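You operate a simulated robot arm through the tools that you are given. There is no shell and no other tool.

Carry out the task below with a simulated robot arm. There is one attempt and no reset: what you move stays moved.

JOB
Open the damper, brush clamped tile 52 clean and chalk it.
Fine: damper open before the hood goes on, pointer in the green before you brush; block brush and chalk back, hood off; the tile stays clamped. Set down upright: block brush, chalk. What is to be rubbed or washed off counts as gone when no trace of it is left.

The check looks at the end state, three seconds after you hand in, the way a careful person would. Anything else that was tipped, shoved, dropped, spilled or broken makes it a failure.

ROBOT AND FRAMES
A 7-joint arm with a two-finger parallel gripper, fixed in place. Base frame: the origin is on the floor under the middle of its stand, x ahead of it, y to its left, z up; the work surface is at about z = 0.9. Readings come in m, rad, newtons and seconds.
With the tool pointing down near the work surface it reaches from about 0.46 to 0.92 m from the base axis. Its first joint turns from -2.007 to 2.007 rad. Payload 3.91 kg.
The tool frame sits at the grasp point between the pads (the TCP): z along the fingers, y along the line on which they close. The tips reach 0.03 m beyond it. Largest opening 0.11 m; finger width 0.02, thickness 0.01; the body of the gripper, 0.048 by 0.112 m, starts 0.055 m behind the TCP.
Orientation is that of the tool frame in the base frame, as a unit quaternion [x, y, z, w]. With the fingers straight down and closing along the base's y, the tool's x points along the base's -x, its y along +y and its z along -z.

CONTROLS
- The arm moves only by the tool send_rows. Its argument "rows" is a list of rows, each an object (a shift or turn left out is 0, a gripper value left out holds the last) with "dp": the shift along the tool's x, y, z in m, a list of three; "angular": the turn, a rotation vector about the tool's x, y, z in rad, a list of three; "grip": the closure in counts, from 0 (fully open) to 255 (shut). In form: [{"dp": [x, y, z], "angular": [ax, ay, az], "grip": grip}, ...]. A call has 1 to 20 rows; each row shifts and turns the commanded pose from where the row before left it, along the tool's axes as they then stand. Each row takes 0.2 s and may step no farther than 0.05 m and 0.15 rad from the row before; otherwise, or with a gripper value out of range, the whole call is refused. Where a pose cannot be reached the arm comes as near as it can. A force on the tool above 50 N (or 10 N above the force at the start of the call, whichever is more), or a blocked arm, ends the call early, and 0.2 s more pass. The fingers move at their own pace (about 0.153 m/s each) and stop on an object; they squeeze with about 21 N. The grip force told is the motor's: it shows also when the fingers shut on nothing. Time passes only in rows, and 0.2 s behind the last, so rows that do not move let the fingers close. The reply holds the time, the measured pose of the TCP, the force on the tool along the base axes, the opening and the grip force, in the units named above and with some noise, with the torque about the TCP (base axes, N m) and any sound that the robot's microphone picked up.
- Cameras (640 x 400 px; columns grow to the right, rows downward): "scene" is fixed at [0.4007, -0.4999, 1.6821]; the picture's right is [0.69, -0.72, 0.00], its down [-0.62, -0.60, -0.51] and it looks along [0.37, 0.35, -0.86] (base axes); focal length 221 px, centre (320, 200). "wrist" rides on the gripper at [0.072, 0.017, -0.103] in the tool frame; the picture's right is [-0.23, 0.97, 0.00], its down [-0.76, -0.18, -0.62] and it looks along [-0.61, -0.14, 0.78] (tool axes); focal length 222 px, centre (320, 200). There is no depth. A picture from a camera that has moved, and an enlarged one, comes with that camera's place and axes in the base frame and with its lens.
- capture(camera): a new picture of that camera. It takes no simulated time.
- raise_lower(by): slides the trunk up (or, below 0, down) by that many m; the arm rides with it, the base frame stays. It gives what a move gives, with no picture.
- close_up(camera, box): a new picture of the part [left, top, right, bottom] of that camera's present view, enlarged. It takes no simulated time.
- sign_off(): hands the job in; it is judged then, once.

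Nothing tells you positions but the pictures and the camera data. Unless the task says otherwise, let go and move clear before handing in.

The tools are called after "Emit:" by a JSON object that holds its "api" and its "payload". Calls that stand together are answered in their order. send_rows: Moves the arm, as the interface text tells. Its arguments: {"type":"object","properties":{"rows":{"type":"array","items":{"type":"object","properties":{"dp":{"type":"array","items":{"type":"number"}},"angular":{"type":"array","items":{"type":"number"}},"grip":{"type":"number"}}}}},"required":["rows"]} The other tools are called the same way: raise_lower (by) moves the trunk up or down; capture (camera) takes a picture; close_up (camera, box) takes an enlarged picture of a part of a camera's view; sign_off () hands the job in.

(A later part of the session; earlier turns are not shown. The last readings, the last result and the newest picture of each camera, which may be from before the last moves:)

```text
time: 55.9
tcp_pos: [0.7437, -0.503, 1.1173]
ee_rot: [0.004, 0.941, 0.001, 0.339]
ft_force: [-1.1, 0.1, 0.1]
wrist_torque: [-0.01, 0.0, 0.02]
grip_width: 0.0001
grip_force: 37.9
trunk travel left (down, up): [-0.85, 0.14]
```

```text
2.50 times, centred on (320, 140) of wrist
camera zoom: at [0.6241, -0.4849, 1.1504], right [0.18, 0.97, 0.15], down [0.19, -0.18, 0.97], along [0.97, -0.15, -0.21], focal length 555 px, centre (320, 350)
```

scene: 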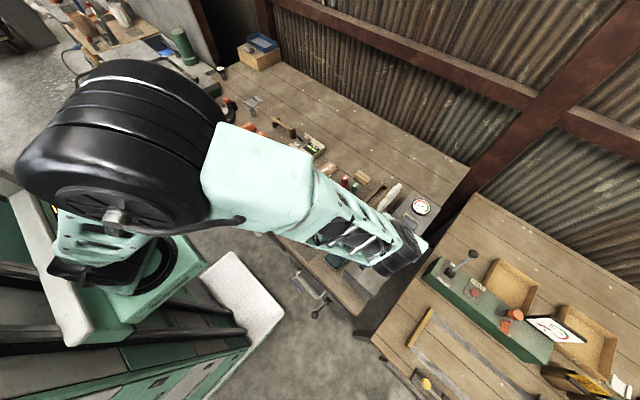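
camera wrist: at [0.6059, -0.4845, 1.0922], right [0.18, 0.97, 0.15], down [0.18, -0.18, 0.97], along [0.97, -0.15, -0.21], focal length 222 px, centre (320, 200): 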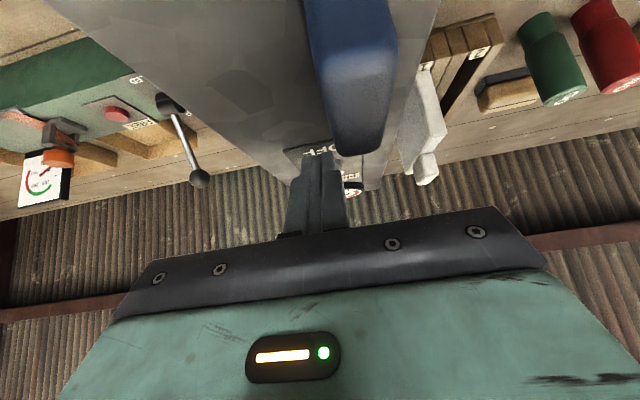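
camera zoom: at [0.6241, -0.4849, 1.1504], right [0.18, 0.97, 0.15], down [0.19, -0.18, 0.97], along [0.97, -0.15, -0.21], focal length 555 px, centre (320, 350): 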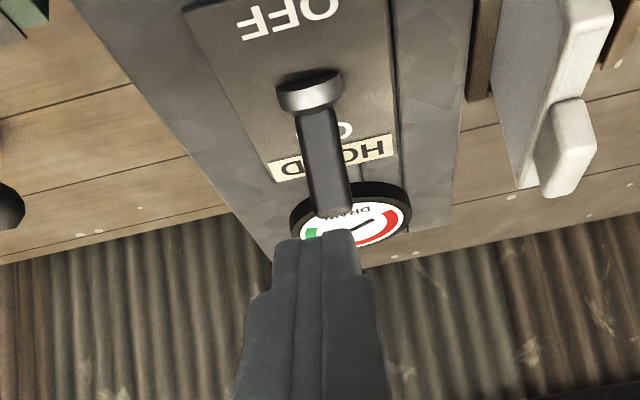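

The pointer swung through vertical and settled. I'll enlarge it to make sure which end is the tip and that it rests in the green.

Emit:
{"api": "close_up", "payload": {"camera": "scene", "box": [411, 196, 431, 216]}}

Emit:
{"api": "send_rows", "payload": {"rows": [{"dp": [0.019, 0, -0.016]}, {"dp": [0.019, 0, -0.016]}, {"dp": [0.019, 0, -0.016]}, {"dp": [0.019, 0, -0.016]}, {}]}}

Emit:
{"api": "capture", "payload": {"camera": "wrist"}}

Emit:
{"api": "close_up", "payload": {"camera": "wrist", "box": [270, 80, 390, 170]}}

Emit:
{"api": "close_up", "payload": {"camera": "scene", "box": [411, 196, 431, 216]}}

```text
16.00 times, centred on (421, 206) of scene
camera zoom: at [0.4007, -0.4999, 1.6821], right [0.69, -0.72, 0.0], down [-0.62, -0.6, -0.51], along [0.37, 0.35, -0.86], focal length 3534 px, centre (-1296, 104)
```

zoom: 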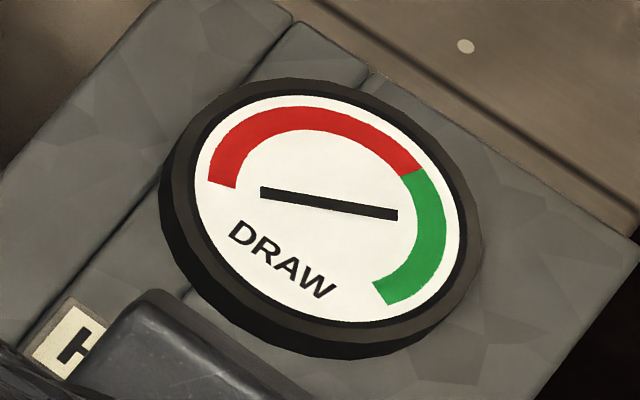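

```text
time: 57.1
tcp_pos: [0.6442, -0.5032, 1.1181]
ee_rot: [0.003, 0.941, 0.002, 0.339]
ft_force: [-0.5, 0.7, 0.2]
wrist_torque: [0.0, -0.01, 0.02]
grip_width: 0.0
grip_force: 37.8
trunk travel left (down, up): [-0.85, 0.14]
```

```text
taken
camera wrist: at [0.5241, -0.4835, 1.1514], right [0.18, 0.97, 0.15], down [0.19, -0.18, 0.97], along [0.97, -0.15, -0.21], focal length 222 px, centre (320, 200)
```

wrist: 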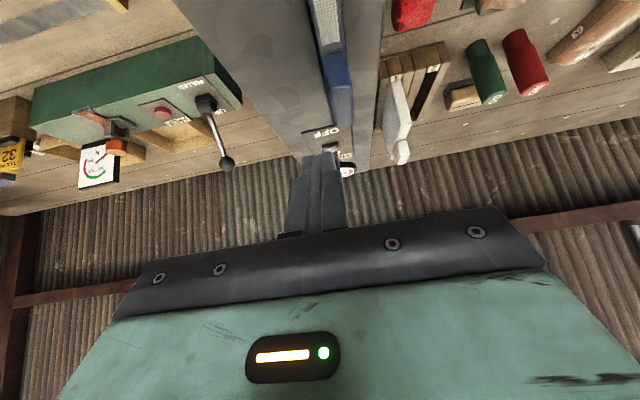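

```text
4.44 times, centred on (330, 125) of wrist
camera zoom: at [0.5241, -0.4835, 1.1514], right [0.18, 0.97, 0.15], down [0.19, -0.18, 0.97], along [0.97, -0.15, -0.21], focal length 987 px, centre (276, 533)
```

zoom: 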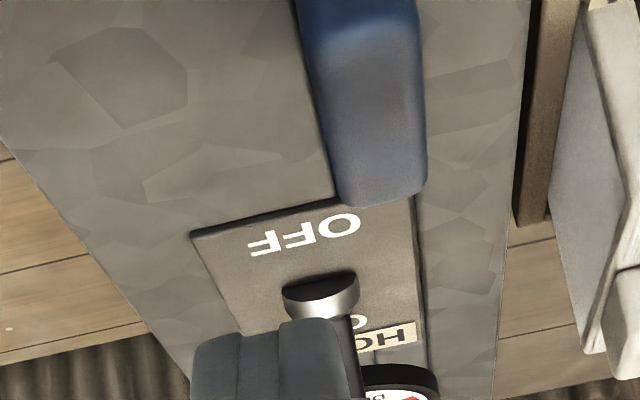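

```text
16.00 times, centred on (421, 206) of scene
camera zoom: at [0.4007, -0.4999, 1.6821], right [0.69, -0.72, 0.0], down [-0.62, -0.6, -0.51], along [0.37, 0.35, -0.86], focal length 3534 px, centre (-1296, 104)
```

zoom: 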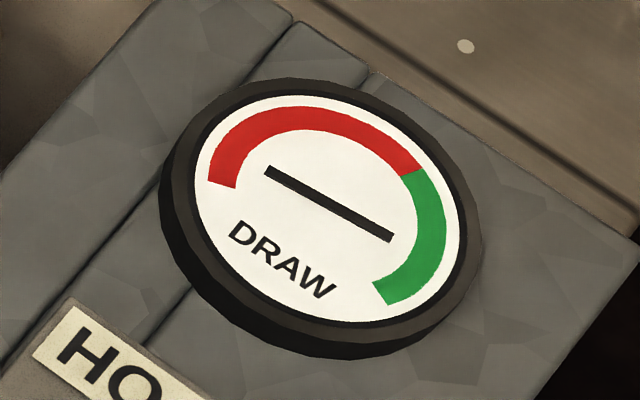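

The pointer now rests well inside the green arc, with the damper open and the hood on. Next is the block brush near (0.931, -0.247), long side along y, standing just behind the tall GO and NO gauges. I'll rise, straighten the tool and move toward it to test reach.

Emit:
{"api": "send_rows", "payload": {"rows": [{"dp": [-0.0215, 0, -0.0255]}, {"dp": [-0.0215, 0, -0.0255]}, {"dp": [-0.0215, 0, -0.0255]}, {"angular": [0, 0.1382, 0]}, {"angular": [0, 0.1382, 0]}, {"angular": [0, 0.1382, 0]}, {"angular": [0, 0.1382, 0]}, {"angular": [0, 0.1382, 0]}, {}]}}

Emit:
{"api": "send_rows", "payload": {"rows": [{"dp": [-0.028, 0.032, 0], "grip": 100}, {"dp": [-0.028, 0.032, 0]}, {"dp": [-0.028, 0.032, 0]}, {"dp": [-0.028, 0.032, 0]}, {"dp": [-0.028, 0.032, 0]}, {"dp": [-0.028, 0.032, 0]}, {"dp": [-0.028, 0.032, 0]}, {"dp": [-0.028, 0.032, 0]}, {}]}}

Emit:
{"api": "capture", "payload": {"camera": "wrist"}}

Emit:
{"api": "capture", "payload": {"camera": "scene"}}

```text
time: 59.1
tcp_pos: [0.6453, -0.5031, 1.2173]
ee_rot: [0.003, 1.0, 0.002, 0.0]
ft_force: [-0.4, -0.7, 0.4]
wrist_torque: [-0.03, 0.0, 0.0]
grip_width: 0.0001
grip_force: 37.7
trunk travel left (down, up): [-0.85, 0.14]
```

```text
time: 61.1
tcp_pos: [0.872, -0.2477, 1.2195]
ee_rot: [0.003, 1.0, 0.003, 0.001]
ft_force: [0.1, -0.2, -0.6]
wrist_torque: [-0.02, -0.01, -0.01]
grip_width: 0.0668
grip_force: 0.0
trunk travel left (down, up): [-0.85, 0.14]
```

```text
taken
camera wrist: at [0.8007, -0.2304, 1.3233], right [0.23, 0.97, 0.01], down [0.76, -0.18, 0.62], along [0.61, -0.14, -0.78], focal length 222 px, centre (320, 200)
```

wrist: 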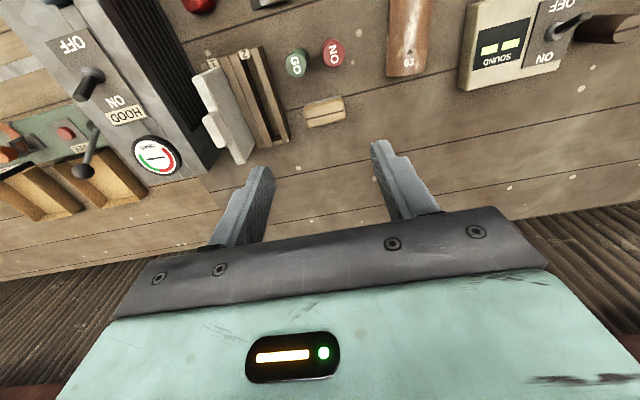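

```text
taken
```

scene: 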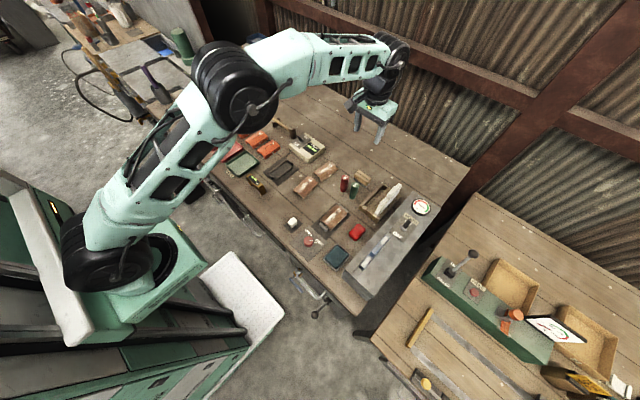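

The brush is well in view. I'll enlarge it to fix its centre and orientation, and check the gauge once more.

Emit:
{"api": "close_up", "payload": {"camera": "wrist", "box": [270, 70, 390, 150]}}

Emit:
{"api": "close_up", "payload": {"camera": "scene", "box": [335, 165, 395, 205]}}

Emit:
{"api": "close_up", "payload": {"camera": "scene", "box": [400, 190, 440, 230]}}

```text
5.00 times, centred on (330, 110) of wrist
camera zoom: at [0.8007, -0.2304, 1.3233], right [0.23, 0.97, 0.01], down [0.76, -0.18, 0.62], along [0.61, -0.14, -0.78], focal length 1111 px, centre (270, 650)
```

zoom: 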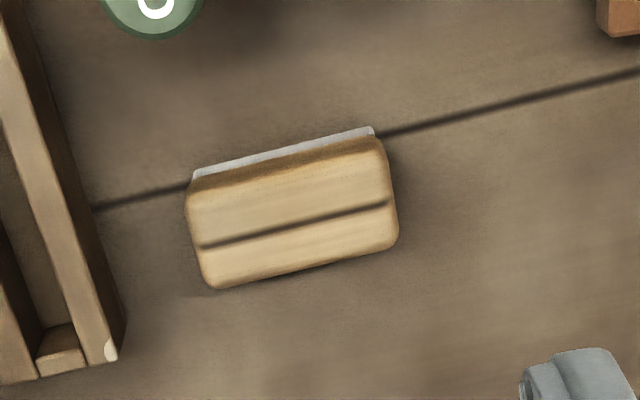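

```text
10.00 times, centred on (365, 185) of scene
camera zoom: at [0.4007, -0.4999, 1.6821], right [0.69, -0.72, 0.0], down [-0.62, -0.6, -0.51], along [0.37, 0.35, -0.86], focal length 2209 px, centre (-130, 350)
```

zoom: 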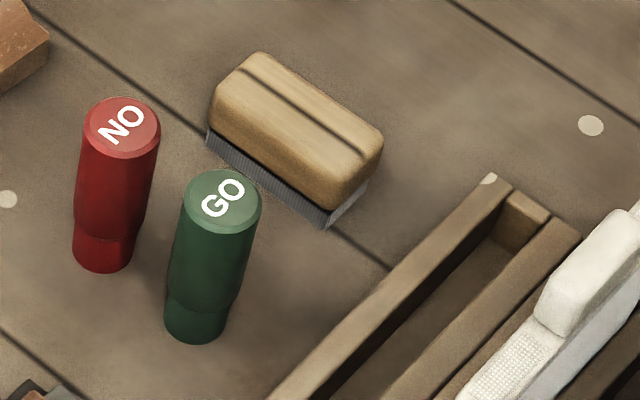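

```text
10.00 times, centred on (420, 210) of scene
camera zoom: at [0.4007, -0.4999, 1.6821], right [0.69, -0.72, 0.0], down [-0.62, -0.6, -0.51], along [0.37, 0.35, -0.86], focal length 2209 px, centre (-680, 100)
```

zoom: 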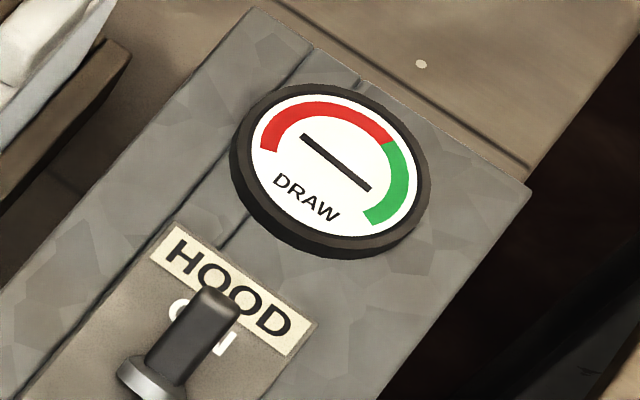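

The toggle is at ON and the pointer is firmly in the green. The brush block centres at about (0.924, -0.250), 73 × 33 mm, top near z 0.942. I'll yaw the wrist so the fingers close across its width, clear of the GO and NO gauges, and try the reach above it.

Emit:
{"api": "send_rows", "payload": {"rows": [{"angular": [0, 0, 0.1428]}, {"angular": [0, 0, 0.1428]}, {"angular": [0, 0, 0.1428]}, {"angular": [0, 0, 0.1428]}, {"angular": [0, 0, 0.1428]}, {"angular": [0, 0, 0.1428]}, {"angular": [0, 0, 0.1428]}, {"angular": [0, 0, 0.1428]}, {"angular": [0, 0, 0.1428]}, {"angular": [0, 0, 0.1428]}, {"angular": [0, 0, 0.1428]}, {}]}}

Emit:
{"api": "send_rows", "payload": {"rows": [{"dp": [-0.001, 0.026, 0.03]}, {"dp": [-0.001, 0.026, 0.03]}, {"dp": [0, 0, 0.03]}, {}]}}

Emit:
{"api": "capture", "payload": {"camera": "wrist"}}

Emit:
{"api": "capture", "payload": {"camera": "scene"}}

```text
time: 63.7
tcp_pos: [0.8708, -0.2487, 1.2191]
ee_rot: [0.71, 0.705, 0.002, -0.002]
ft_force: [-0.1, 0.1, 0.5]
wrist_torque: [0.0, -0.01, 0.0]
grip_width: 0.0669
grip_force: 0.1
trunk travel left (down, up): [-0.85, 0.14]
```

```text
time: 64.7
tcp_pos: [0.9241, -0.2484, 1.1292]
ee_rot: [0.709, 0.705, 0.002, -0.001]
ft_force: [-0.7, -0.1, -0.8]
wrist_torque: [-0.02, 0.02, 0.0]
grip_width: 0.067
grip_force: 0.0
trunk travel left (down, up): [-0.85, 0.14]
```

```text
taken
camera wrist: at [0.9419, -0.1759, 1.2342], right [0.97, -0.23, 0.0], down [-0.18, -0.76, 0.62], along [-0.14, -0.6, -0.79], focal length 222 px, centre (320, 200)
```

wrist: 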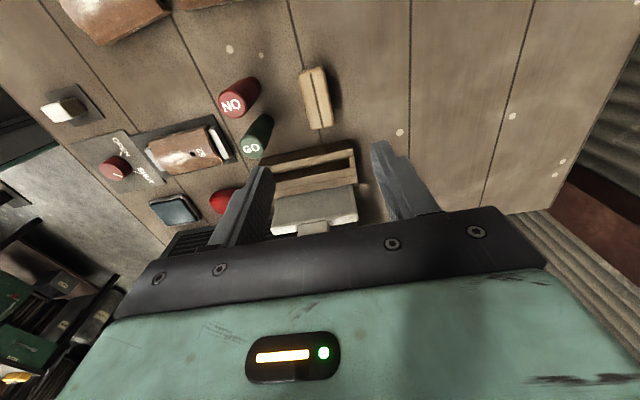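

```text
taken
```

scene: 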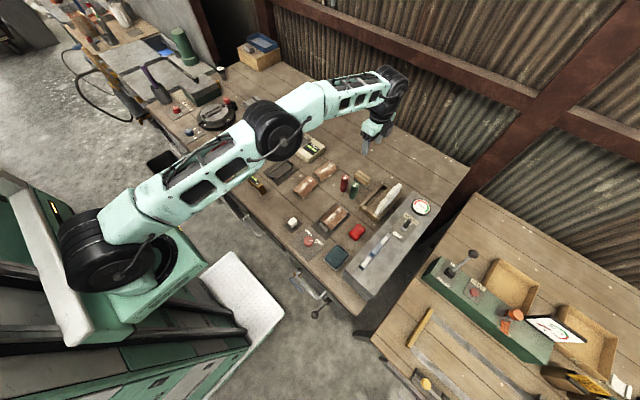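

Reach is fine here. To keep this arm posture I'll descend with the trunk, but first I check the alignment over the brush.

Emit:
{"api": "close_up", "payload": {"camera": "wrist", "box": [260, 50, 380, 150]}}

```text
4.00 times, centred on (320, 100) of wrist
camera zoom: at [0.9419, -0.1759, 1.2342], right [0.97, -0.23, 0.0], down [-0.18, -0.76, 0.62], along [-0.14, -0.6, -0.79], focal length 888 px, centre (320, 600)
```

zoom: 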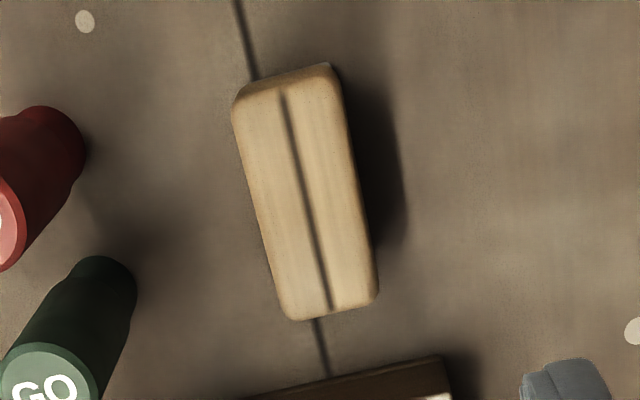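

The brush centre is within a couple of millimetres of the tool axis. I'll trim x by 1.5 mm and lower the trunk.

Emit:
{"api": "send_rows", "payload": {"rows": [{"dp": [0, -0.0015, 0]}, {}]}}

Emit:
{"api": "raise_lower", "payload": {"by": -0.12}}

Emit:
{"api": "capture", "payload": {"camera": "wrist"}}

Emit:
{"api": "close_up", "payload": {"camera": "scene", "box": [325, 140, 425, 220]}}

```text
time: 65.3
tcp_pos: [0.9224, -0.247, 1.1286]
ee_rot: [0.709, 0.705, 0.003, -0.001]
ft_force: [0.1, -0.2, 1.0]
wrist_torque: [0.05, 0.0, 0.02]
grip_width: 0.0669
grip_force: 0.0
trunk travel left (down, up): [-0.85, 0.14]
```

```text
time: 66.8
tcp_pos: [0.9231, -0.2488, 1.0095]
ee_rot: [0.709, 0.706, 0.003, -0.001]
ft_force: [0.6, -0.5, -0.9]
wrist_torque: [-0.02, -0.01, -0.03]
grip_width: 0.067
grip_force: 0.0
trunk travel left (down, up): [-0.73, 0.26]
```

```text
taken
camera wrist: at [0.9404, -0.1759, 1.1137], right [0.97, -0.23, 0.0], down [-0.18, -0.76, 0.62], along [-0.14, -0.6, -0.79], focal length 222 px, centre (320, 200)
```

wrist: 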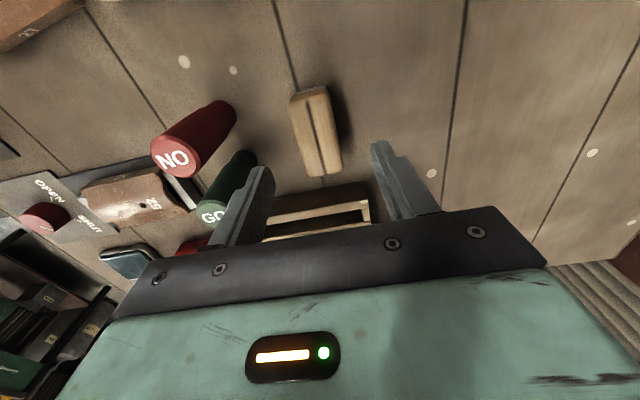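

```text
5.00 times, centred on (375, 180) of scene
camera zoom: at [0.4007, -0.4999, 1.6821], right [0.69, -0.72, 0.0], down [-0.62, -0.6, -0.51], along [0.37, 0.35, -0.86], focal length 1104 px, centre (45, 300)
```

zoom: 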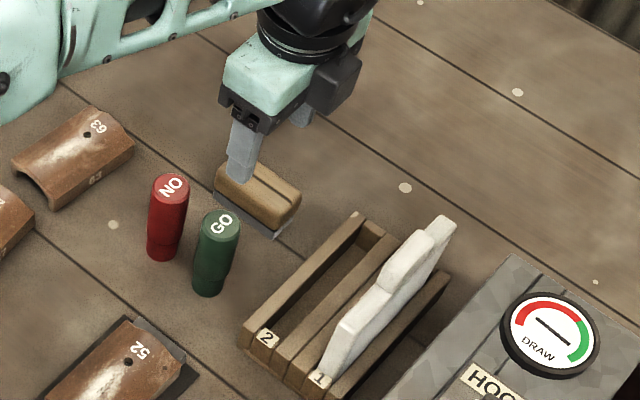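

Alignment is good. I'll shift 5 mm toward +y to centre along the brush length, then lower around it.

Emit:
{"api": "send_rows", "payload": {"rows": [{"dp": [0.005, -0.0007, 0]}, {}]}}

Emit:
{"api": "raise_lower", "payload": {"by": -0.0635}}

Emit:
{"api": "capture", "payload": {"camera": "wrist"}}

Emit:
{"api": "close_up", "payload": {"camera": "scene", "box": [325, 140, 425, 220]}}

```text
time: 67.4
tcp_pos: [0.9214, -0.2436, 1.0089]
ee_rot: [0.708, 0.706, 0.002, -0.002]
ft_force: [0.7, -1.0, 0.0]
wrist_torque: [0.0, -0.01, 0.0]
grip_width: 0.0671
grip_force: 0.1
trunk travel left (down, up): [-0.73, 0.26]
```

```text
time: 68.4
tcp_pos: [0.9217, -0.2441, 0.9466]
ee_rot: [0.708, 0.706, 0.002, 0.0]
ft_force: [0.2, 0.4, -0.1]
wrist_torque: [-0.01, 0.06, 0.0]
grip_width: 0.067
grip_force: 0.1
trunk travel left (down, up): [-0.666, 0.324]
```

```text
taken
camera wrist: at [0.9401, -0.1709, 1.05], right [0.97, -0.23, 0.0], down [-0.18, -0.76, 0.62], along [-0.14, -0.6, -0.79], focal length 222 px, centre (320, 200)
```

wrist: 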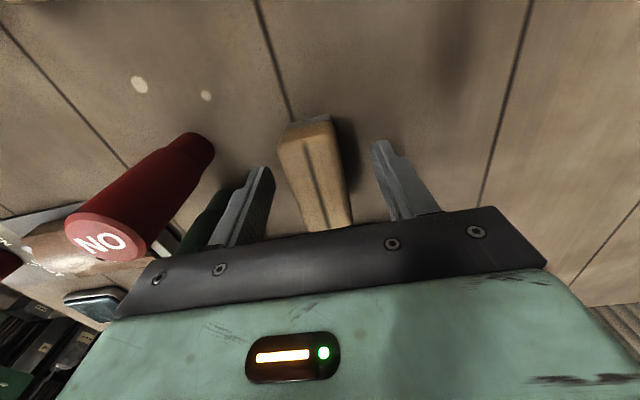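

```text
5.00 times, centred on (375, 180) of scene
camera zoom: at [0.4007, -0.4999, 1.6821], right [0.69, -0.72, 0.0], down [-0.62, -0.6, -0.51], along [0.37, 0.35, -0.86], focal length 1104 px, centre (45, 300)
```

zoom: 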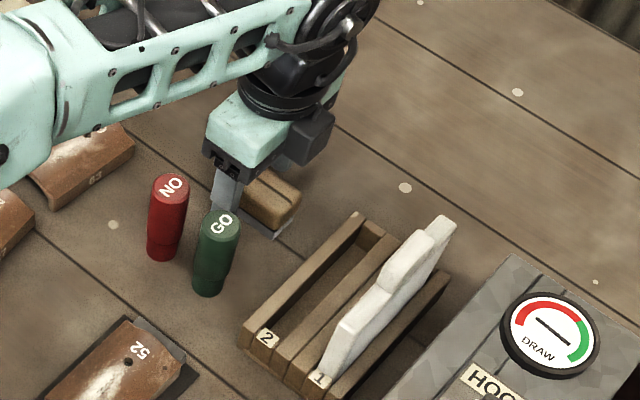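

The brush sits between the fingers. I'll close on it.

Emit:
{"api": "send_rows", "payload": {"rows": [{"grip": 140}, {"grip": 170}, {"grip": 255}, {}, {}]}}

Emit:
{"api": "capture", "payload": {"camera": "wrist"}}

```text
time: 69.6
tcp_pos: [0.923, -0.2444, 0.9454]
ee_rot: [0.708, 0.706, 0.002, -0.002]
ft_force: [0.1, 1.0, 0.0]
wrist_torque: [0.01, -0.01, -0.01]
grip_width: 0.0335
grip_force: 20.6
trunk travel left (down, up): [-0.666, 0.324]
```

```text
taken
camera wrist: at [0.9401, -0.1709, 1.05], right [0.97, -0.23, 0.0], down [-0.18, -0.76, 0.62], along [-0.14, -0.6, -0.79], focal length 222 px, centre (320, 200)
```

wrist: 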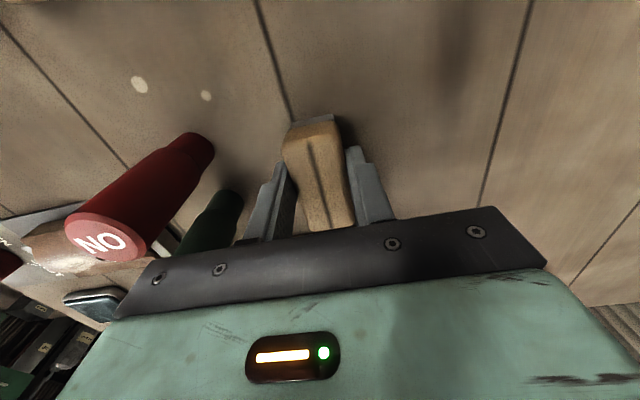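

Grip is good at 33.5 mm. I'll lift with the trunk, well above the gauges, then travel over tile 52.

Emit:
{"api": "raise_lower", "payload": {"by": 0.1835}}

Emit:
{"api": "send_rows", "payload": {"rows": [{"dp": [-0.0068, -0.0414, 0]}, {"dp": [-0.0068, -0.0414, 0]}, {"dp": [-0.0068, -0.0414, 0]}, {"dp": [-0.0068, -0.0414, 0]}, {"dp": [-0.0068, -0.0414, 0]}, {}]}}

Emit:
{"api": "capture", "payload": {"camera": "wrist"}}

Emit:
{"api": "close_up", "payload": {"camera": "wrist", "box": [240, 50, 400, 200]}}

Emit:
{"api": "capture", "payload": {"camera": "scene"}}

```text
time: 71.7
tcp_pos: [0.9219, -0.2424, 1.1292]
ee_rot: [0.709, 0.706, 0.002, -0.001]
ft_force: [-0.2, 0.2, -1.4]
wrist_torque: [-0.05, 0.01, 0.03]
grip_width: 0.0336
grip_force: 21.3
trunk travel left (down, up): [-0.85, 0.14]
```

```text
time: 73.1
tcp_pos: [0.716, -0.2761, 1.13]
ee_rot: [0.708, 0.706, 0.003, -0.001]
ft_force: [0.4, 0.5, -0.4]
wrist_torque: [0.0, 0.0, 0.01]
grip_width: 0.0332
grip_force: 21.0
trunk travel left (down, up): [-0.85, 0.14]
```

```text
taken
camera wrist: at [0.7345, -0.2028, 1.2342], right [0.97, -0.23, 0.0], down [-0.18, -0.76, 0.62], along [-0.14, -0.6, -0.79], focal length 222 px, centre (320, 200)
```

wrist: 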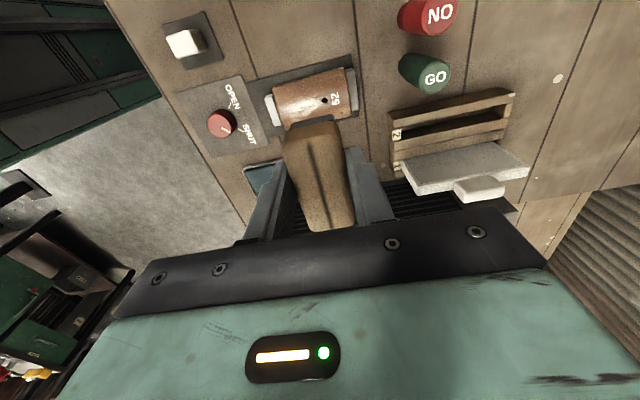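

```text
2.67 times, centred on (320, 125) of wrist
camera zoom: at [0.7345, -0.2028, 1.2342], right [0.97, -0.23, 0.0], down [-0.18, -0.76, 0.62], along [-0.14, -0.6, -0.79], focal length 592 px, centre (320, 400)
```

zoom: 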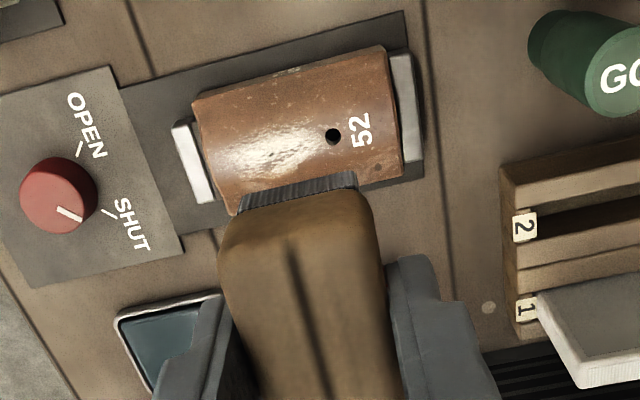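

```text
taken
```

scene: 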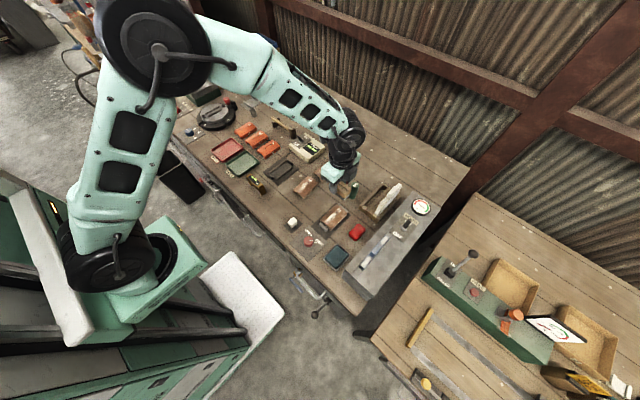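

The brush is held flat above the tile, whose outline I now put at x 0.658–0.757 and y -0.311 to -0.250. I'll centre over it and lower to just above the crown.

Emit:
{"api": "send_rows", "payload": {"rows": [{"dp": [-0.004, -0.009, 0.03]}, {"dp": [0, 0, 0.04]}, {"dp": [0, 0, 0.04]}, {"dp": [0, 0, 0.03]}, {}]}}

Emit:
{"api": "capture", "payload": {"camera": "wrist"}}

Emit:
{"api": "close_up", "payload": {"camera": "scene", "box": [290, 180, 390, 260]}}

```text
time: 74.3
tcp_pos: [0.7073, -0.2797, 0.989]
ee_rot: [0.709, 0.705, 0.002, -0.001]
ft_force: [0.6, -0.5, -0.8]
wrist_torque: [0.03, 0.01, 0.05]
grip_width: 0.0336
grip_force: 21.1
trunk travel left (down, up): [-0.85, 0.14]
```

```text
taken
camera wrist: at [0.7241, -0.2064, 1.0929], right [0.97, -0.23, 0.0], down [-0.18, -0.76, 0.62], along [-0.14, -0.6, -0.79], focal length 222 px, centre (320, 200)
```

wrist: 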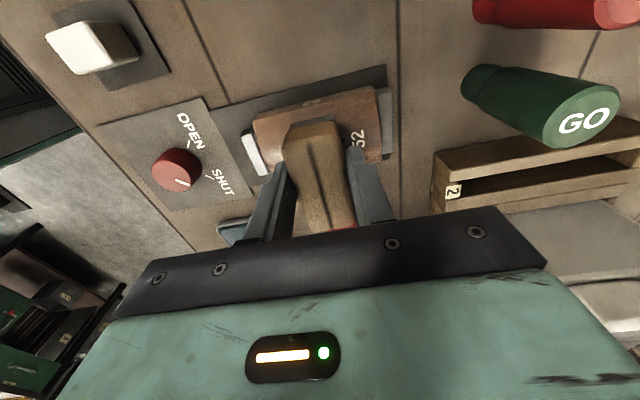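

```text
5.00 times, centred on (340, 220) of scene
camera zoom: at [0.4007, -0.4999, 1.6821], right [0.69, -0.72, 0.0], down [-0.62, -0.6, -0.51], along [0.37, 0.35, -0.86], focal length 1104 px, centre (220, 100)
```

zoom: 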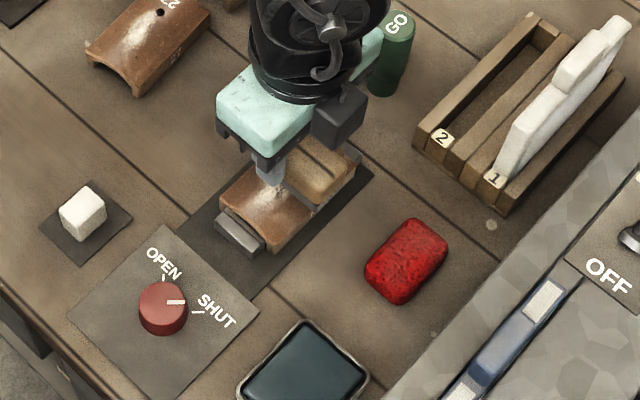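

Just above the crown now, so I'll lower in 3 mm steps until the bristles touch.

Emit:
{"api": "send_rows", "payload": {"rows": [{"dp": [0, 0, 0.003]}, {"dp": [0, 0, 0.003]}, {}]}}

Emit:
{"api": "send_rows", "payload": {"rows": [{"dp": [0, 0, 0.003]}, {"dp": [0, 0, 0.003]}, {}]}}

```text
time: 75.1
tcp_pos: [0.7058, -0.2809, 0.9828]
ee_rot: [0.71, 0.705, 0.002, -0.001]
ft_force: [0.7, 0.0, -0.2]
wrist_torque: [0.0, -0.05, 0.03]
grip_width: 0.0337
grip_force: 20.9
trunk travel left (down, up): [-0.85, 0.14]
```

```text
time: 75.9
tcp_pos: [0.7059, -0.279, 0.977]
ee_rot: [0.708, 0.706, 0.003, -0.001]
ft_force: [-0.4, 0.4, 8.0]
wrist_torque: [0.03, 0.14, -0.02]
grip_width: 0.0334
grip_force: 21.3
trunk travel left (down, up): [-0.85, 0.14]
```

Contact: about 8 N at TCP z 0.977. I'll stroke along the tile's length with light pressure and watch the result.

Emit:
{"api": "send_rows", "payload": {"rows": [{"dp": [0, -0.017, 0.001]}, {"dp": [0, -0.017, 0]}, {"dp": [0, 0.02, 0]}, {"dp": [0, 0.02, 0]}, {"dp": [0, 0.02, 0]}, {"dp": [0, 0.01, 0]}, {"dp": [0, -0.02, 0]}, {"dp": [0, -0.02, 0]}, {"dp": [0, -0.02, 0]}, {"dp": [0, -0.01, 0]}]}}

Emit:
{"api": "close_up", "payload": {"camera": "scene", "box": [290, 180, 390, 260]}}

Emit:
{"api": "close_up", "payload": {"camera": "wrist", "box": [220, 60, 420, 220]}}

```text
time: 78.1
tcp_pos: [0.6724, -0.2798, 0.9746]
ee_rot: [0.709, 0.706, 0.002, -0.002]
ft_force: [1.2, 1.1, 5.0]
wrist_torque: [-0.03, 0.0, 0.01]
grip_width: 0.0335
grip_force: 20.8
trunk travel left (down, up): [-0.85, 0.14]
```

```text
5.00 times, centred on (340, 220) of scene
camera zoom: at [0.4007, -0.4999, 1.6821], right [0.69, -0.72, 0.0], down [-0.62, -0.6, -0.51], along [0.37, 0.35, -0.86], focal length 1104 px, centre (220, 100)
```

zoom: 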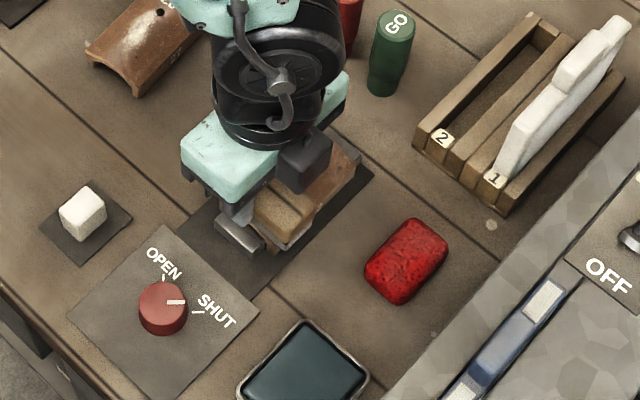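

```text
2.50 times, centred on (320, 140) of wrist
camera zoom: at [0.6903, -0.2075, 1.0795], right [0.97, -0.23, 0.0], down [-0.18, -0.76, 0.62], along [-0.14, -0.6, -0.79], focal length 555 px, centre (320, 350)
```

zoom: 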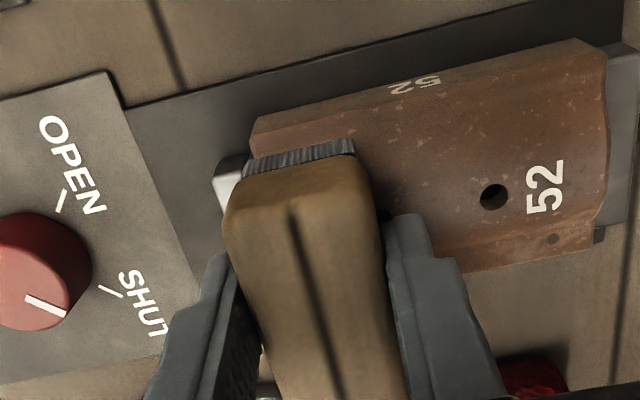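

The brush is working. I'll do another two passes, then lift and inspect the tile.

Emit:
{"api": "send_rows", "payload": {"rows": [{"dp": [0, -0.006, 0.001]}, {"dp": [0, 0.02, 0]}, {"dp": [0, 0.02, 0]}, {"dp": [0, 0.02, 0]}, {"dp": [0, 0.02, 0]}, {"dp": [0, -0.02, 0]}, {"dp": [0, -0.02, 0]}, {"dp": [0, -0.02, 0]}, {"dp": [0, -0.02, 0]}, {"dp": [0, 0.02, 0]}, {"dp": [0, 0.02, 0]}, {"dp": [0, 0.02, 0]}, {"dp": [0, 0.02, 0]}, {"dp": [0, 0, -0.03]}, {"dp": [0.03, 0, -0.035]}, {"dp": [0.04, 0, -0.02]}, {}]}}

Emit:
{"api": "capture", "payload": {"camera": "wrist"}}

Emit:
{"api": "close_up", "payload": {"camera": "wrist", "box": [220, 60, 420, 220]}}

Emit:
{"api": "close_up", "payload": {"camera": "scene", "box": [300, 190, 370, 245]}}

```text
time: 81.7
tcp_pos: [0.7467, -0.2088, 1.0611]
ee_rot: [0.708, 0.706, 0.002, -0.001]
ft_force: [0.6, -0.2, -0.3]
wrist_torque: [0.01, 0.0, 0.05]
grip_width: 0.0336
grip_force: 21.3
trunk travel left (down, up): [-0.85, 0.14]
```

```text
taken
camera wrist: at [0.7651, -0.1367, 1.1656], right [0.97, -0.23, 0.0], down [-0.18, -0.76, 0.62], along [-0.14, -0.6, -0.79], focal length 222 px, centre (320, 200)
```

wrist: 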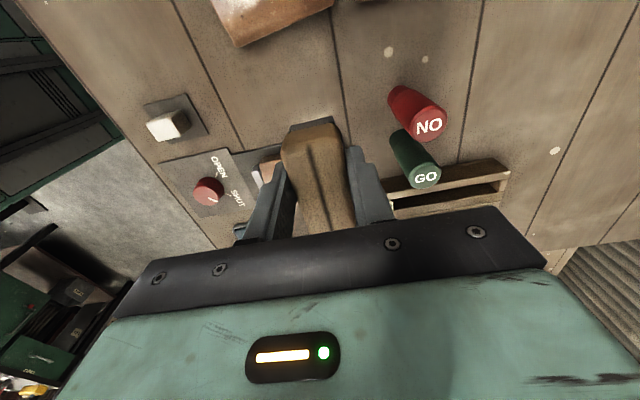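

```text
2.50 times, centred on (320, 140) of wrist
camera zoom: at [0.7651, -0.1367, 1.1656], right [0.97, -0.23, 0.0], down [-0.18, -0.76, 0.62], along [-0.14, -0.6, -0.79], focal length 555 px, centre (320, 350)
```

zoom: 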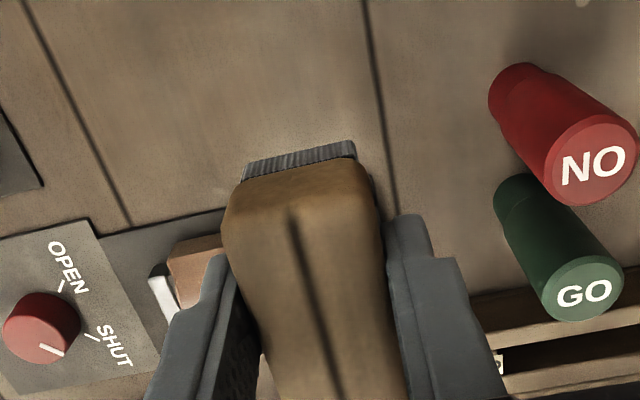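

```text
7.27 times, centred on (335, 218) of scene
camera zoom: at [0.4007, -0.4999, 1.6821], right [0.69, -0.72, 0.0], down [-0.62, -0.6, -0.51], along [0.37, 0.35, -0.86], focal length 1606 px, centre (211, 73)
```

zoom: 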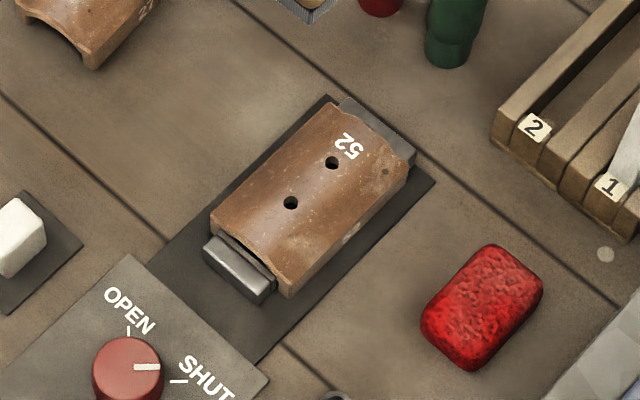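

The white bloom is gone and both holes of the tile show. I'll look closer for any leftover traces, including the sides of the arch.

Emit:
{"api": "close_up", "payload": {"camera": "scene", "box": [320, 198, 352, 232]}}

Emit:
{"api": "send_rows", "payload": {"rows": [{"dp": [-0.02, -0.01, -0.04]}, {"dp": [-0.04, -0.02, -0.02]}, {"dp": [0, -0.01, -0.02]}, {}]}}

Emit:
{"api": "capture", "payload": {"camera": "wrist"}}

Emit:
{"api": "close_up", "payload": {"camera": "wrist", "box": [260, 50, 380, 140]}}

```text
11.76 times, centred on (336, 215) of scene
camera zoom: at [0.4007, -0.4999, 1.6821], right [0.69, -0.72, 0.0], down [-0.62, -0.6, -0.51], along [0.37, 0.35, -0.86], focal length 2599 px, centre (132, 24)
```

zoom: 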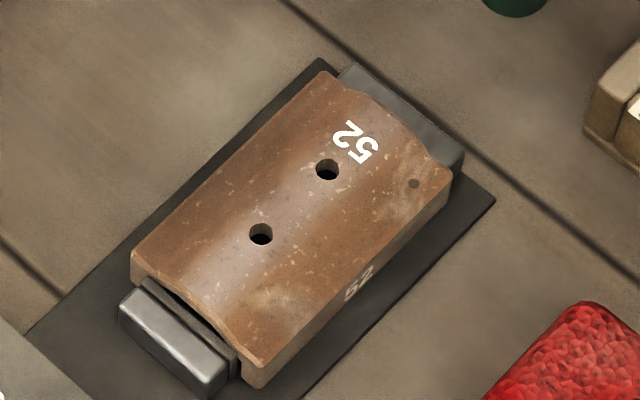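

```text
time: 82.7
tcp_pos: [0.7058, -0.2714, 1.1425]
ee_rot: [0.709, 0.705, 0.002, -0.002]
ft_force: [-0.4, -0.2, -0.6]
wrist_torque: [0.01, -0.02, -0.04]
grip_width: 0.0337
grip_force: 20.5
trunk travel left (down, up): [-0.85, 0.14]
```

```text
taken
camera wrist: at [0.7232, -0.199, 1.2455], right [0.97, -0.23, 0.0], down [-0.18, -0.76, 0.62], along [-0.14, -0.6, -0.79], focal length 222 px, centre (320, 200)
```

wrist: 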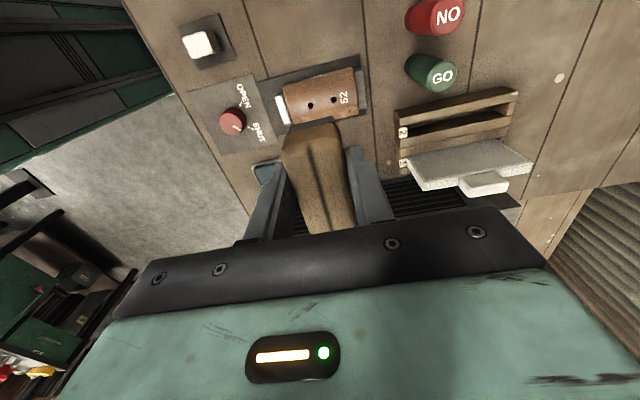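

```text
4.44 times, centred on (320, 95) of wrist
camera zoom: at [0.7232, -0.199, 1.2455], right [0.97, -0.23, 0.0], down [-0.18, -0.76, 0.62], along [-0.14, -0.6, -0.79], focal length 987 px, centre (320, 667)
```

zoom: 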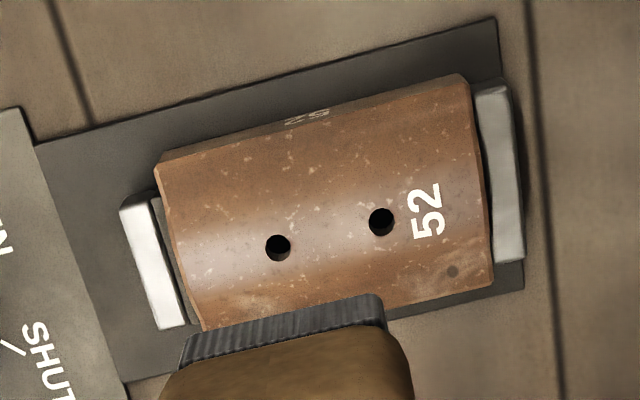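

Nearly all is clear, but I see faint pale areas on the -y slope of the arch, near both ends. They may be only tile texture, but I'll roll the brush about 14° to sit on that slope and brush it as well.

Emit:
{"api": "send_rows", "payload": {"rows": [{"angular": [0, 0.125, 0]}, {"angular": [0, 0.125, 0]}, {"dp": [-0.0179, 0, 0.0361]}, {"dp": [-0.0179, 0, 0.0361]}, {"dp": [-0.0179, 0, 0.0361]}, {"dp": [-0.0179, 0, 0.0361]}, {}]}}

Emit:
{"api": "send_rows", "payload": {"rows": [{"dp": [0, 0, 0.003]}, {"dp": [0, 0, 0.003]}, {}]}}

Emit:
{"api": "capture", "payload": {"camera": "wrist"}}

Emit:
{"api": "close_up", "payload": {"camera": "scene", "box": [300, 190, 370, 245]}}

```text
time: 84.3
tcp_pos: [0.7076, -0.3042, 0.9808]
ee_rot: [0.702, 0.701, 0.09, -0.089]
ft_force: [-0.1, -0.1, -0.5]
wrist_torque: [-0.05, -0.02, -0.05]
grip_width: 0.0334
grip_force: 20.8
trunk travel left (down, up): [-0.85, 0.14]
```

```text
time: 85.1
tcp_pos: [0.7068, -0.3029, 0.9769]
ee_rot: [0.703, 0.7, 0.091, -0.089]
ft_force: [0.1, -0.3, -0.5]
wrist_torque: [0.02, -0.01, 0.01]
grip_width: 0.0335
grip_force: 20.8
trunk travel left (down, up): [-0.85, 0.14]
```

```text
taken
camera wrist: at [0.7238, -0.258, 1.0951], right [0.97, -0.22, -0.06], down [-0.18, -0.89, 0.41], along [-0.14, -0.39, -0.91], focal length 222 px, centre (320, 200)
```

wrist: 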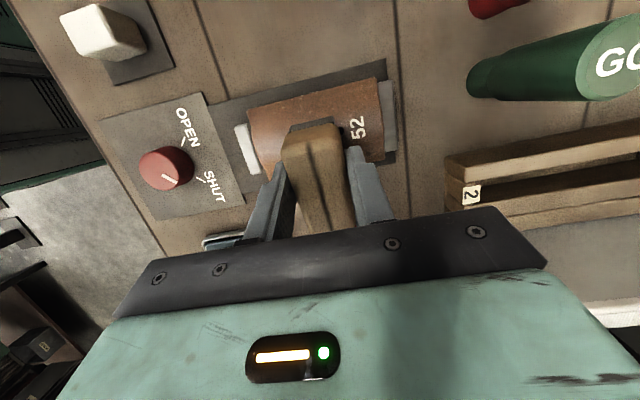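

```text
7.27 times, centred on (335, 218) of scene
camera zoom: at [0.4007, -0.4999, 1.6821], right [0.69, -0.72, 0.0], down [-0.62, -0.6, -0.51], along [0.37, 0.35, -0.86], focal length 1606 px, centre (211, 73)
```

zoom: 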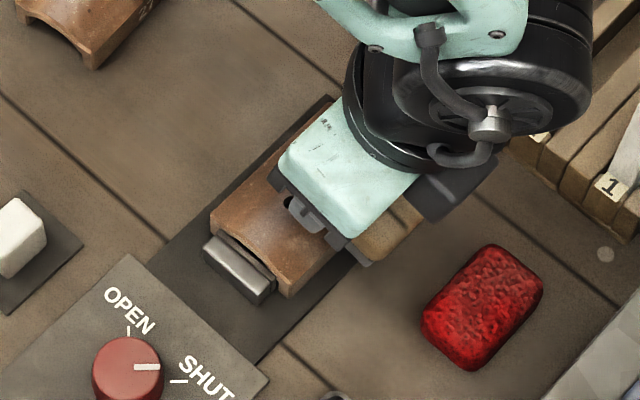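

No contact yet, so I'll continue in small steps.

Emit:
{"api": "send_rows", "payload": {"rows": [{"dp": [0, 0, 0.0025]}, {"dp": [0, 0, 0.0025]}, {}]}}

Emit:
{"api": "send_rows", "payload": {"rows": [{"dp": [0, 0, 0.002]}, {"dp": [0, 0, 0.002]}, {}]}}

```text
time: 85.9
tcp_pos: [0.7058, -0.3016, 0.9718]
ee_rot: [0.702, 0.7, 0.091, -0.089]
ft_force: [0.5, 0.2, -1.4]
wrist_torque: [0.01, -0.01, 0.01]
grip_width: 0.0335
grip_force: 21.0
trunk travel left (down, up): [-0.85, 0.14]
```

```text
time: 86.7
tcp_pos: [0.7063, -0.3003, 0.9689]
ee_rot: [0.703, 0.7, 0.091, -0.088]
ft_force: [-0.1, -5.2, 16.5]
wrist_torque: [0.08, 0.07, 0.0]
grip_width: 0.0336
grip_force: 20.7
trunk travel left (down, up): [-0.85, 0.14]
```

Contact on the slope at about 17 N, so I'll ease off slightly and stroke the full length a few times.

Emit:
{"api": "send_rows", "payload": {"rows": [{"dp": [0, -0.015, -0.0005]}, {"dp": [0, -0.018, 0]}, {"dp": [0, -0.007, 0]}, {"dp": [0, 0.02, 0]}, {"dp": [0, 0.02, 0]}, {"dp": [0, 0.02, 0]}, {"dp": [0, 0.02, 0]}, {"dp": [0, -0.02, 0]}, {"dp": [0, -0.02, 0]}, {"dp": [0, -0.02, 0]}, {"dp": [0, -0.02, 0]}, {"dp": [0, 0.02, 0]}, {"dp": [0, 0.02, 0]}, {"dp": [0, 0.02, 0]}, {"dp": [0, 0.02, 0]}, {"dp": [0, -0.02, 0]}, {"dp": [0, -0.02, 0]}]}}

Emit:
{"api": "send_rows", "payload": {"rows": [{"dp": [0, 0, -0.03]}, {"dp": [0, 0, -0.04]}, {"angular": [0, -0.125, 0]}, {"angular": [0, -0.125, 0]}, {"dp": [0.045, 0, -0.02]}, {"dp": [0.045, 0, 0]}, {}]}}

Emit:
{"api": "close_up", "payload": {"camera": "scene", "box": [320, 198, 352, 232]}}

```text
time: 90.3
tcp_pos: [0.706, -0.3003, 0.9675]
ee_rot: [0.703, 0.7, 0.09, -0.09]
ft_force: [-0.9, -0.4, -0.6]
wrist_torque: [0.03, 0.0, 0.0]
grip_width: 0.0334
grip_force: 20.9
trunk travel left (down, up): [-0.85, 0.14]
```

```text
time: 91.9
tcp_pos: [0.7066, -0.2251, 1.0563]
ee_rot: [0.709, 0.705, 0.002, -0.001]
ft_force: [0.8, 0.8, -0.8]
wrist_torque: [-0.01, 0.01, 0.0]
grip_width: 0.0335
grip_force: 21.0
trunk travel left (down, up): [-0.85, 0.14]
```

```text
11.76 times, centred on (336, 215) of scene
camera zoom: at [0.4007, -0.4999, 1.6821], right [0.69, -0.72, 0.0], down [-0.62, -0.6, -0.51], along [0.37, 0.35, -0.86], focal length 2599 px, centre (132, 24)
```

zoom: 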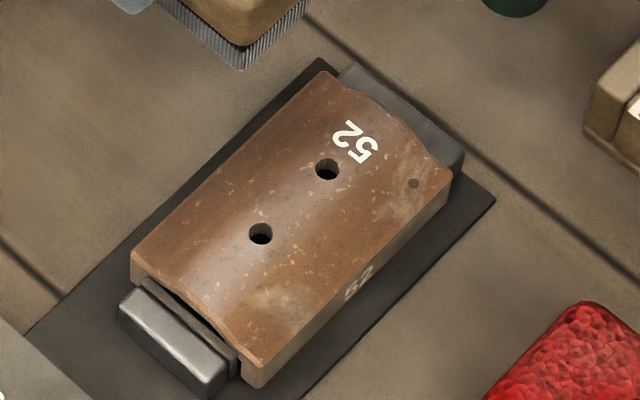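

The pale areas look unchanged, which suggests texture, but the last force reading was zero. I'll check that the brush still sits straight in the fingers.

Emit:
{"api": "capture", "payload": {"camera": "wrist"}}

Emit:
{"api": "close_up", "payload": {"camera": "scene", "box": [320, 170, 380, 215]}}

Emit:
{"api": "close_up", "payload": {"camera": "scene", "box": [285, 165, 330, 200]}}

```text
taken
camera wrist: at [0.7245, -0.1535, 1.16], right [0.97, -0.23, 0.0], down [-0.18, -0.76, 0.62], along [-0.14, -0.6, -0.79], focal length 222 px, centre (320, 200)
```

wrist: 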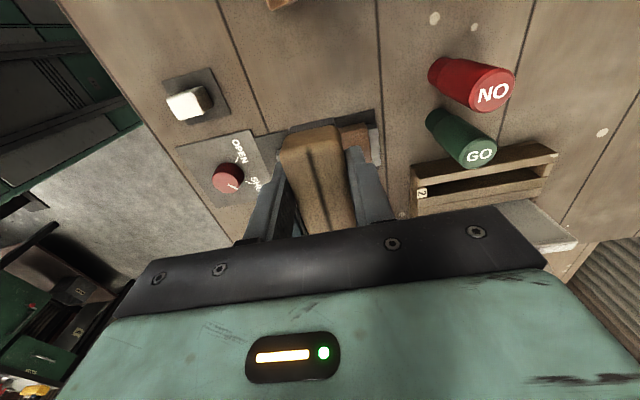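

```text
8.89 times, centred on (350, 192) of scene
camera zoom: at [0.4007, -0.4999, 1.6821], right [0.69, -0.72, 0.0], down [-0.62, -0.6, -0.51], along [0.37, 0.35, -0.86], focal length 1963 px, centre (53, 267)
```

zoom: 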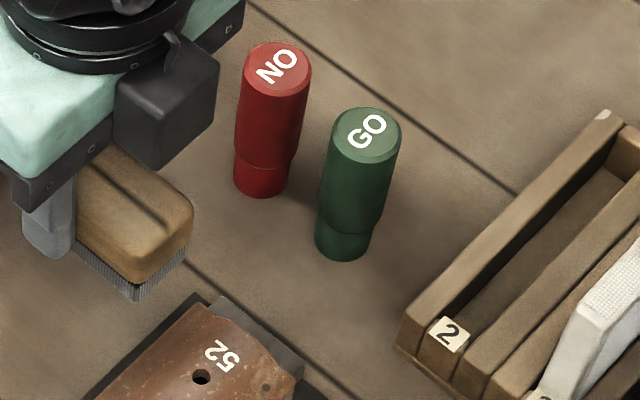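

```text
11.43 times, centred on (308, 182) of scene
camera zoom: at [0.4007, -0.4999, 1.6821], right [0.69, -0.72, 0.0], down [-0.62, -0.6, -0.51], along [0.37, 0.35, -0.86], focal length 2524 px, centre (463, 400)
```

zoom: 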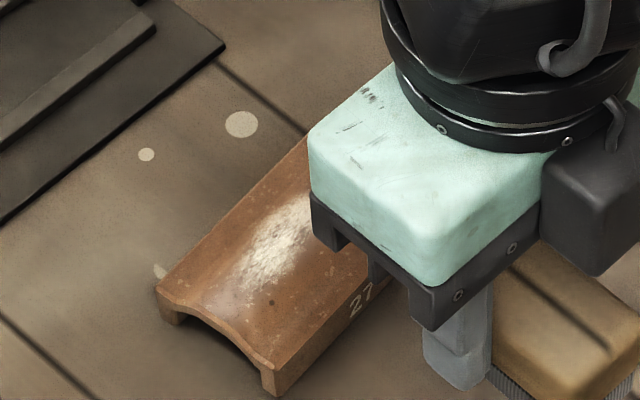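

I'll compare the brush's seat in the grip with the earlier view.

Emit:
{"api": "close_up", "payload": {"camera": "wrist", "box": [240, 50, 400, 240]}}

Emit:
{"api": "close_up", "payload": {"camera": "scene", "box": [315, 175, 345, 205]}}

```text
2.11 times, centred on (320, 145) of wrist
camera zoom: at [0.7245, -0.1535, 1.16], right [0.97, -0.23, 0.0], down [-0.18, -0.76, 0.62], along [-0.14, -0.6, -0.79], focal length 468 px, centre (320, 316)
```

zoom: 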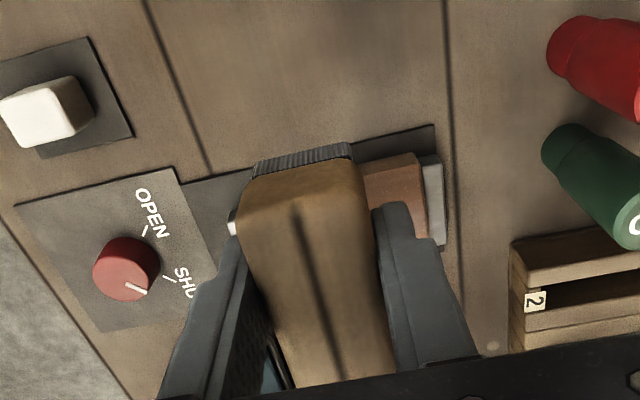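

```text
13.33 times, centred on (330, 190) of scene
camera zoom: at [0.4007, -0.4999, 1.6821], right [0.69, -0.72, 0.0], down [-0.62, -0.6, -0.51], along [0.37, 0.35, -0.86], focal length 2945 px, centre (187, 333)
```

zoom: 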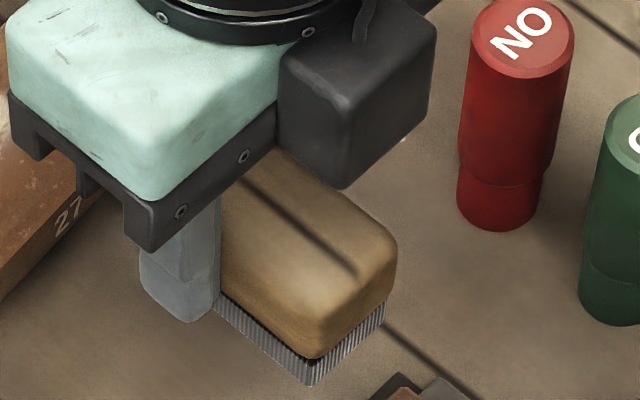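

The brush is nearly straight, only about 4° off. For thoroughness I'll do one more set of passes, first on the -y slope with less roll, checking force as I go.

Emit:
{"api": "send_rows", "payload": {"rows": [{"angular": [0, 0.1, 0]}, {"angular": [0, 0.1, 0]}, {"dp": [-0.0295, 0, 0.0182]}, {"dp": [-0.0295, 0, 0.0182]}, {"dp": [-0.0295, 0, 0.0182]}, {}]}}

Emit:
{"api": "send_rows", "payload": {"rows": [{"dp": [0, 0, 0.003]}, {"dp": [0, 0, 0.003]}, {}]}}

Emit:
{"api": "send_rows", "payload": {"rows": [{"dp": [0, 0, 0.002]}, {"dp": [0, 0, 0.0015]}, {}]}}

```text
time: 93.3
tcp_pos: [0.7065, -0.3016, 0.9862]
ee_rot: [0.705, 0.702, 0.073, -0.071]
ft_force: [-0.3, -0.1, -1.5]
wrist_torque: [0.01, -0.02, -0.02]
grip_width: 0.0337
grip_force: 21.5
trunk travel left (down, up): [-0.85, 0.14]
```

```text
time: 94.1
tcp_pos: [0.7046, -0.3006, 0.9797]
ee_rot: [0.705, 0.702, 0.073, -0.072]
ft_force: [-0.3, 0.0, -0.6]
wrist_torque: [0.0, -0.03, -0.03]
grip_width: 0.0335
grip_force: 20.9
trunk travel left (down, up): [-0.85, 0.14]
```

```text
time: 94.9
tcp_pos: [0.7061, -0.3002, 0.9754]
ee_rot: [0.704, 0.702, 0.073, -0.072]
ft_force: [1.1, 0.6, -1.1]
wrist_torque: [0.0, 0.01, 0.01]
grip_width: 0.0335
grip_force: 21.3
trunk travel left (down, up): [-0.85, 0.14]
```

Emit:
{"api": "send_rows", "payload": {"rows": [{"dp": [0, 0, 0.002]}, {"dp": [0, 0, 0.0015]}, {}]}}

Emit:
{"api": "send_rows", "payload": {"rows": [{"dp": [0, 0, 0.0015]}, {"dp": [0, 0, 0.0015]}, {}]}}

```text
time: 95.7
tcp_pos: [0.7064, -0.3003, 0.9721]
ee_rot: [0.704, 0.703, 0.073, -0.072]
ft_force: [0.5, 0.4, 0.0]
wrist_torque: [-0.03, -0.02, 0.0]
grip_width: 0.0337
grip_force: 21.6
trunk travel left (down, up): [-0.85, 0.14]
```

```text
time: 96.5
tcp_pos: [0.7069, -0.2996, 0.97]
ee_rot: [0.705, 0.702, 0.072, -0.072]
ft_force: [0.2, -0.4, -0.8]
wrist_torque: [0.01, -0.02, 0.03]
grip_width: 0.0336
grip_force: 20.7
trunk travel left (down, up): [-0.85, 0.14]
```

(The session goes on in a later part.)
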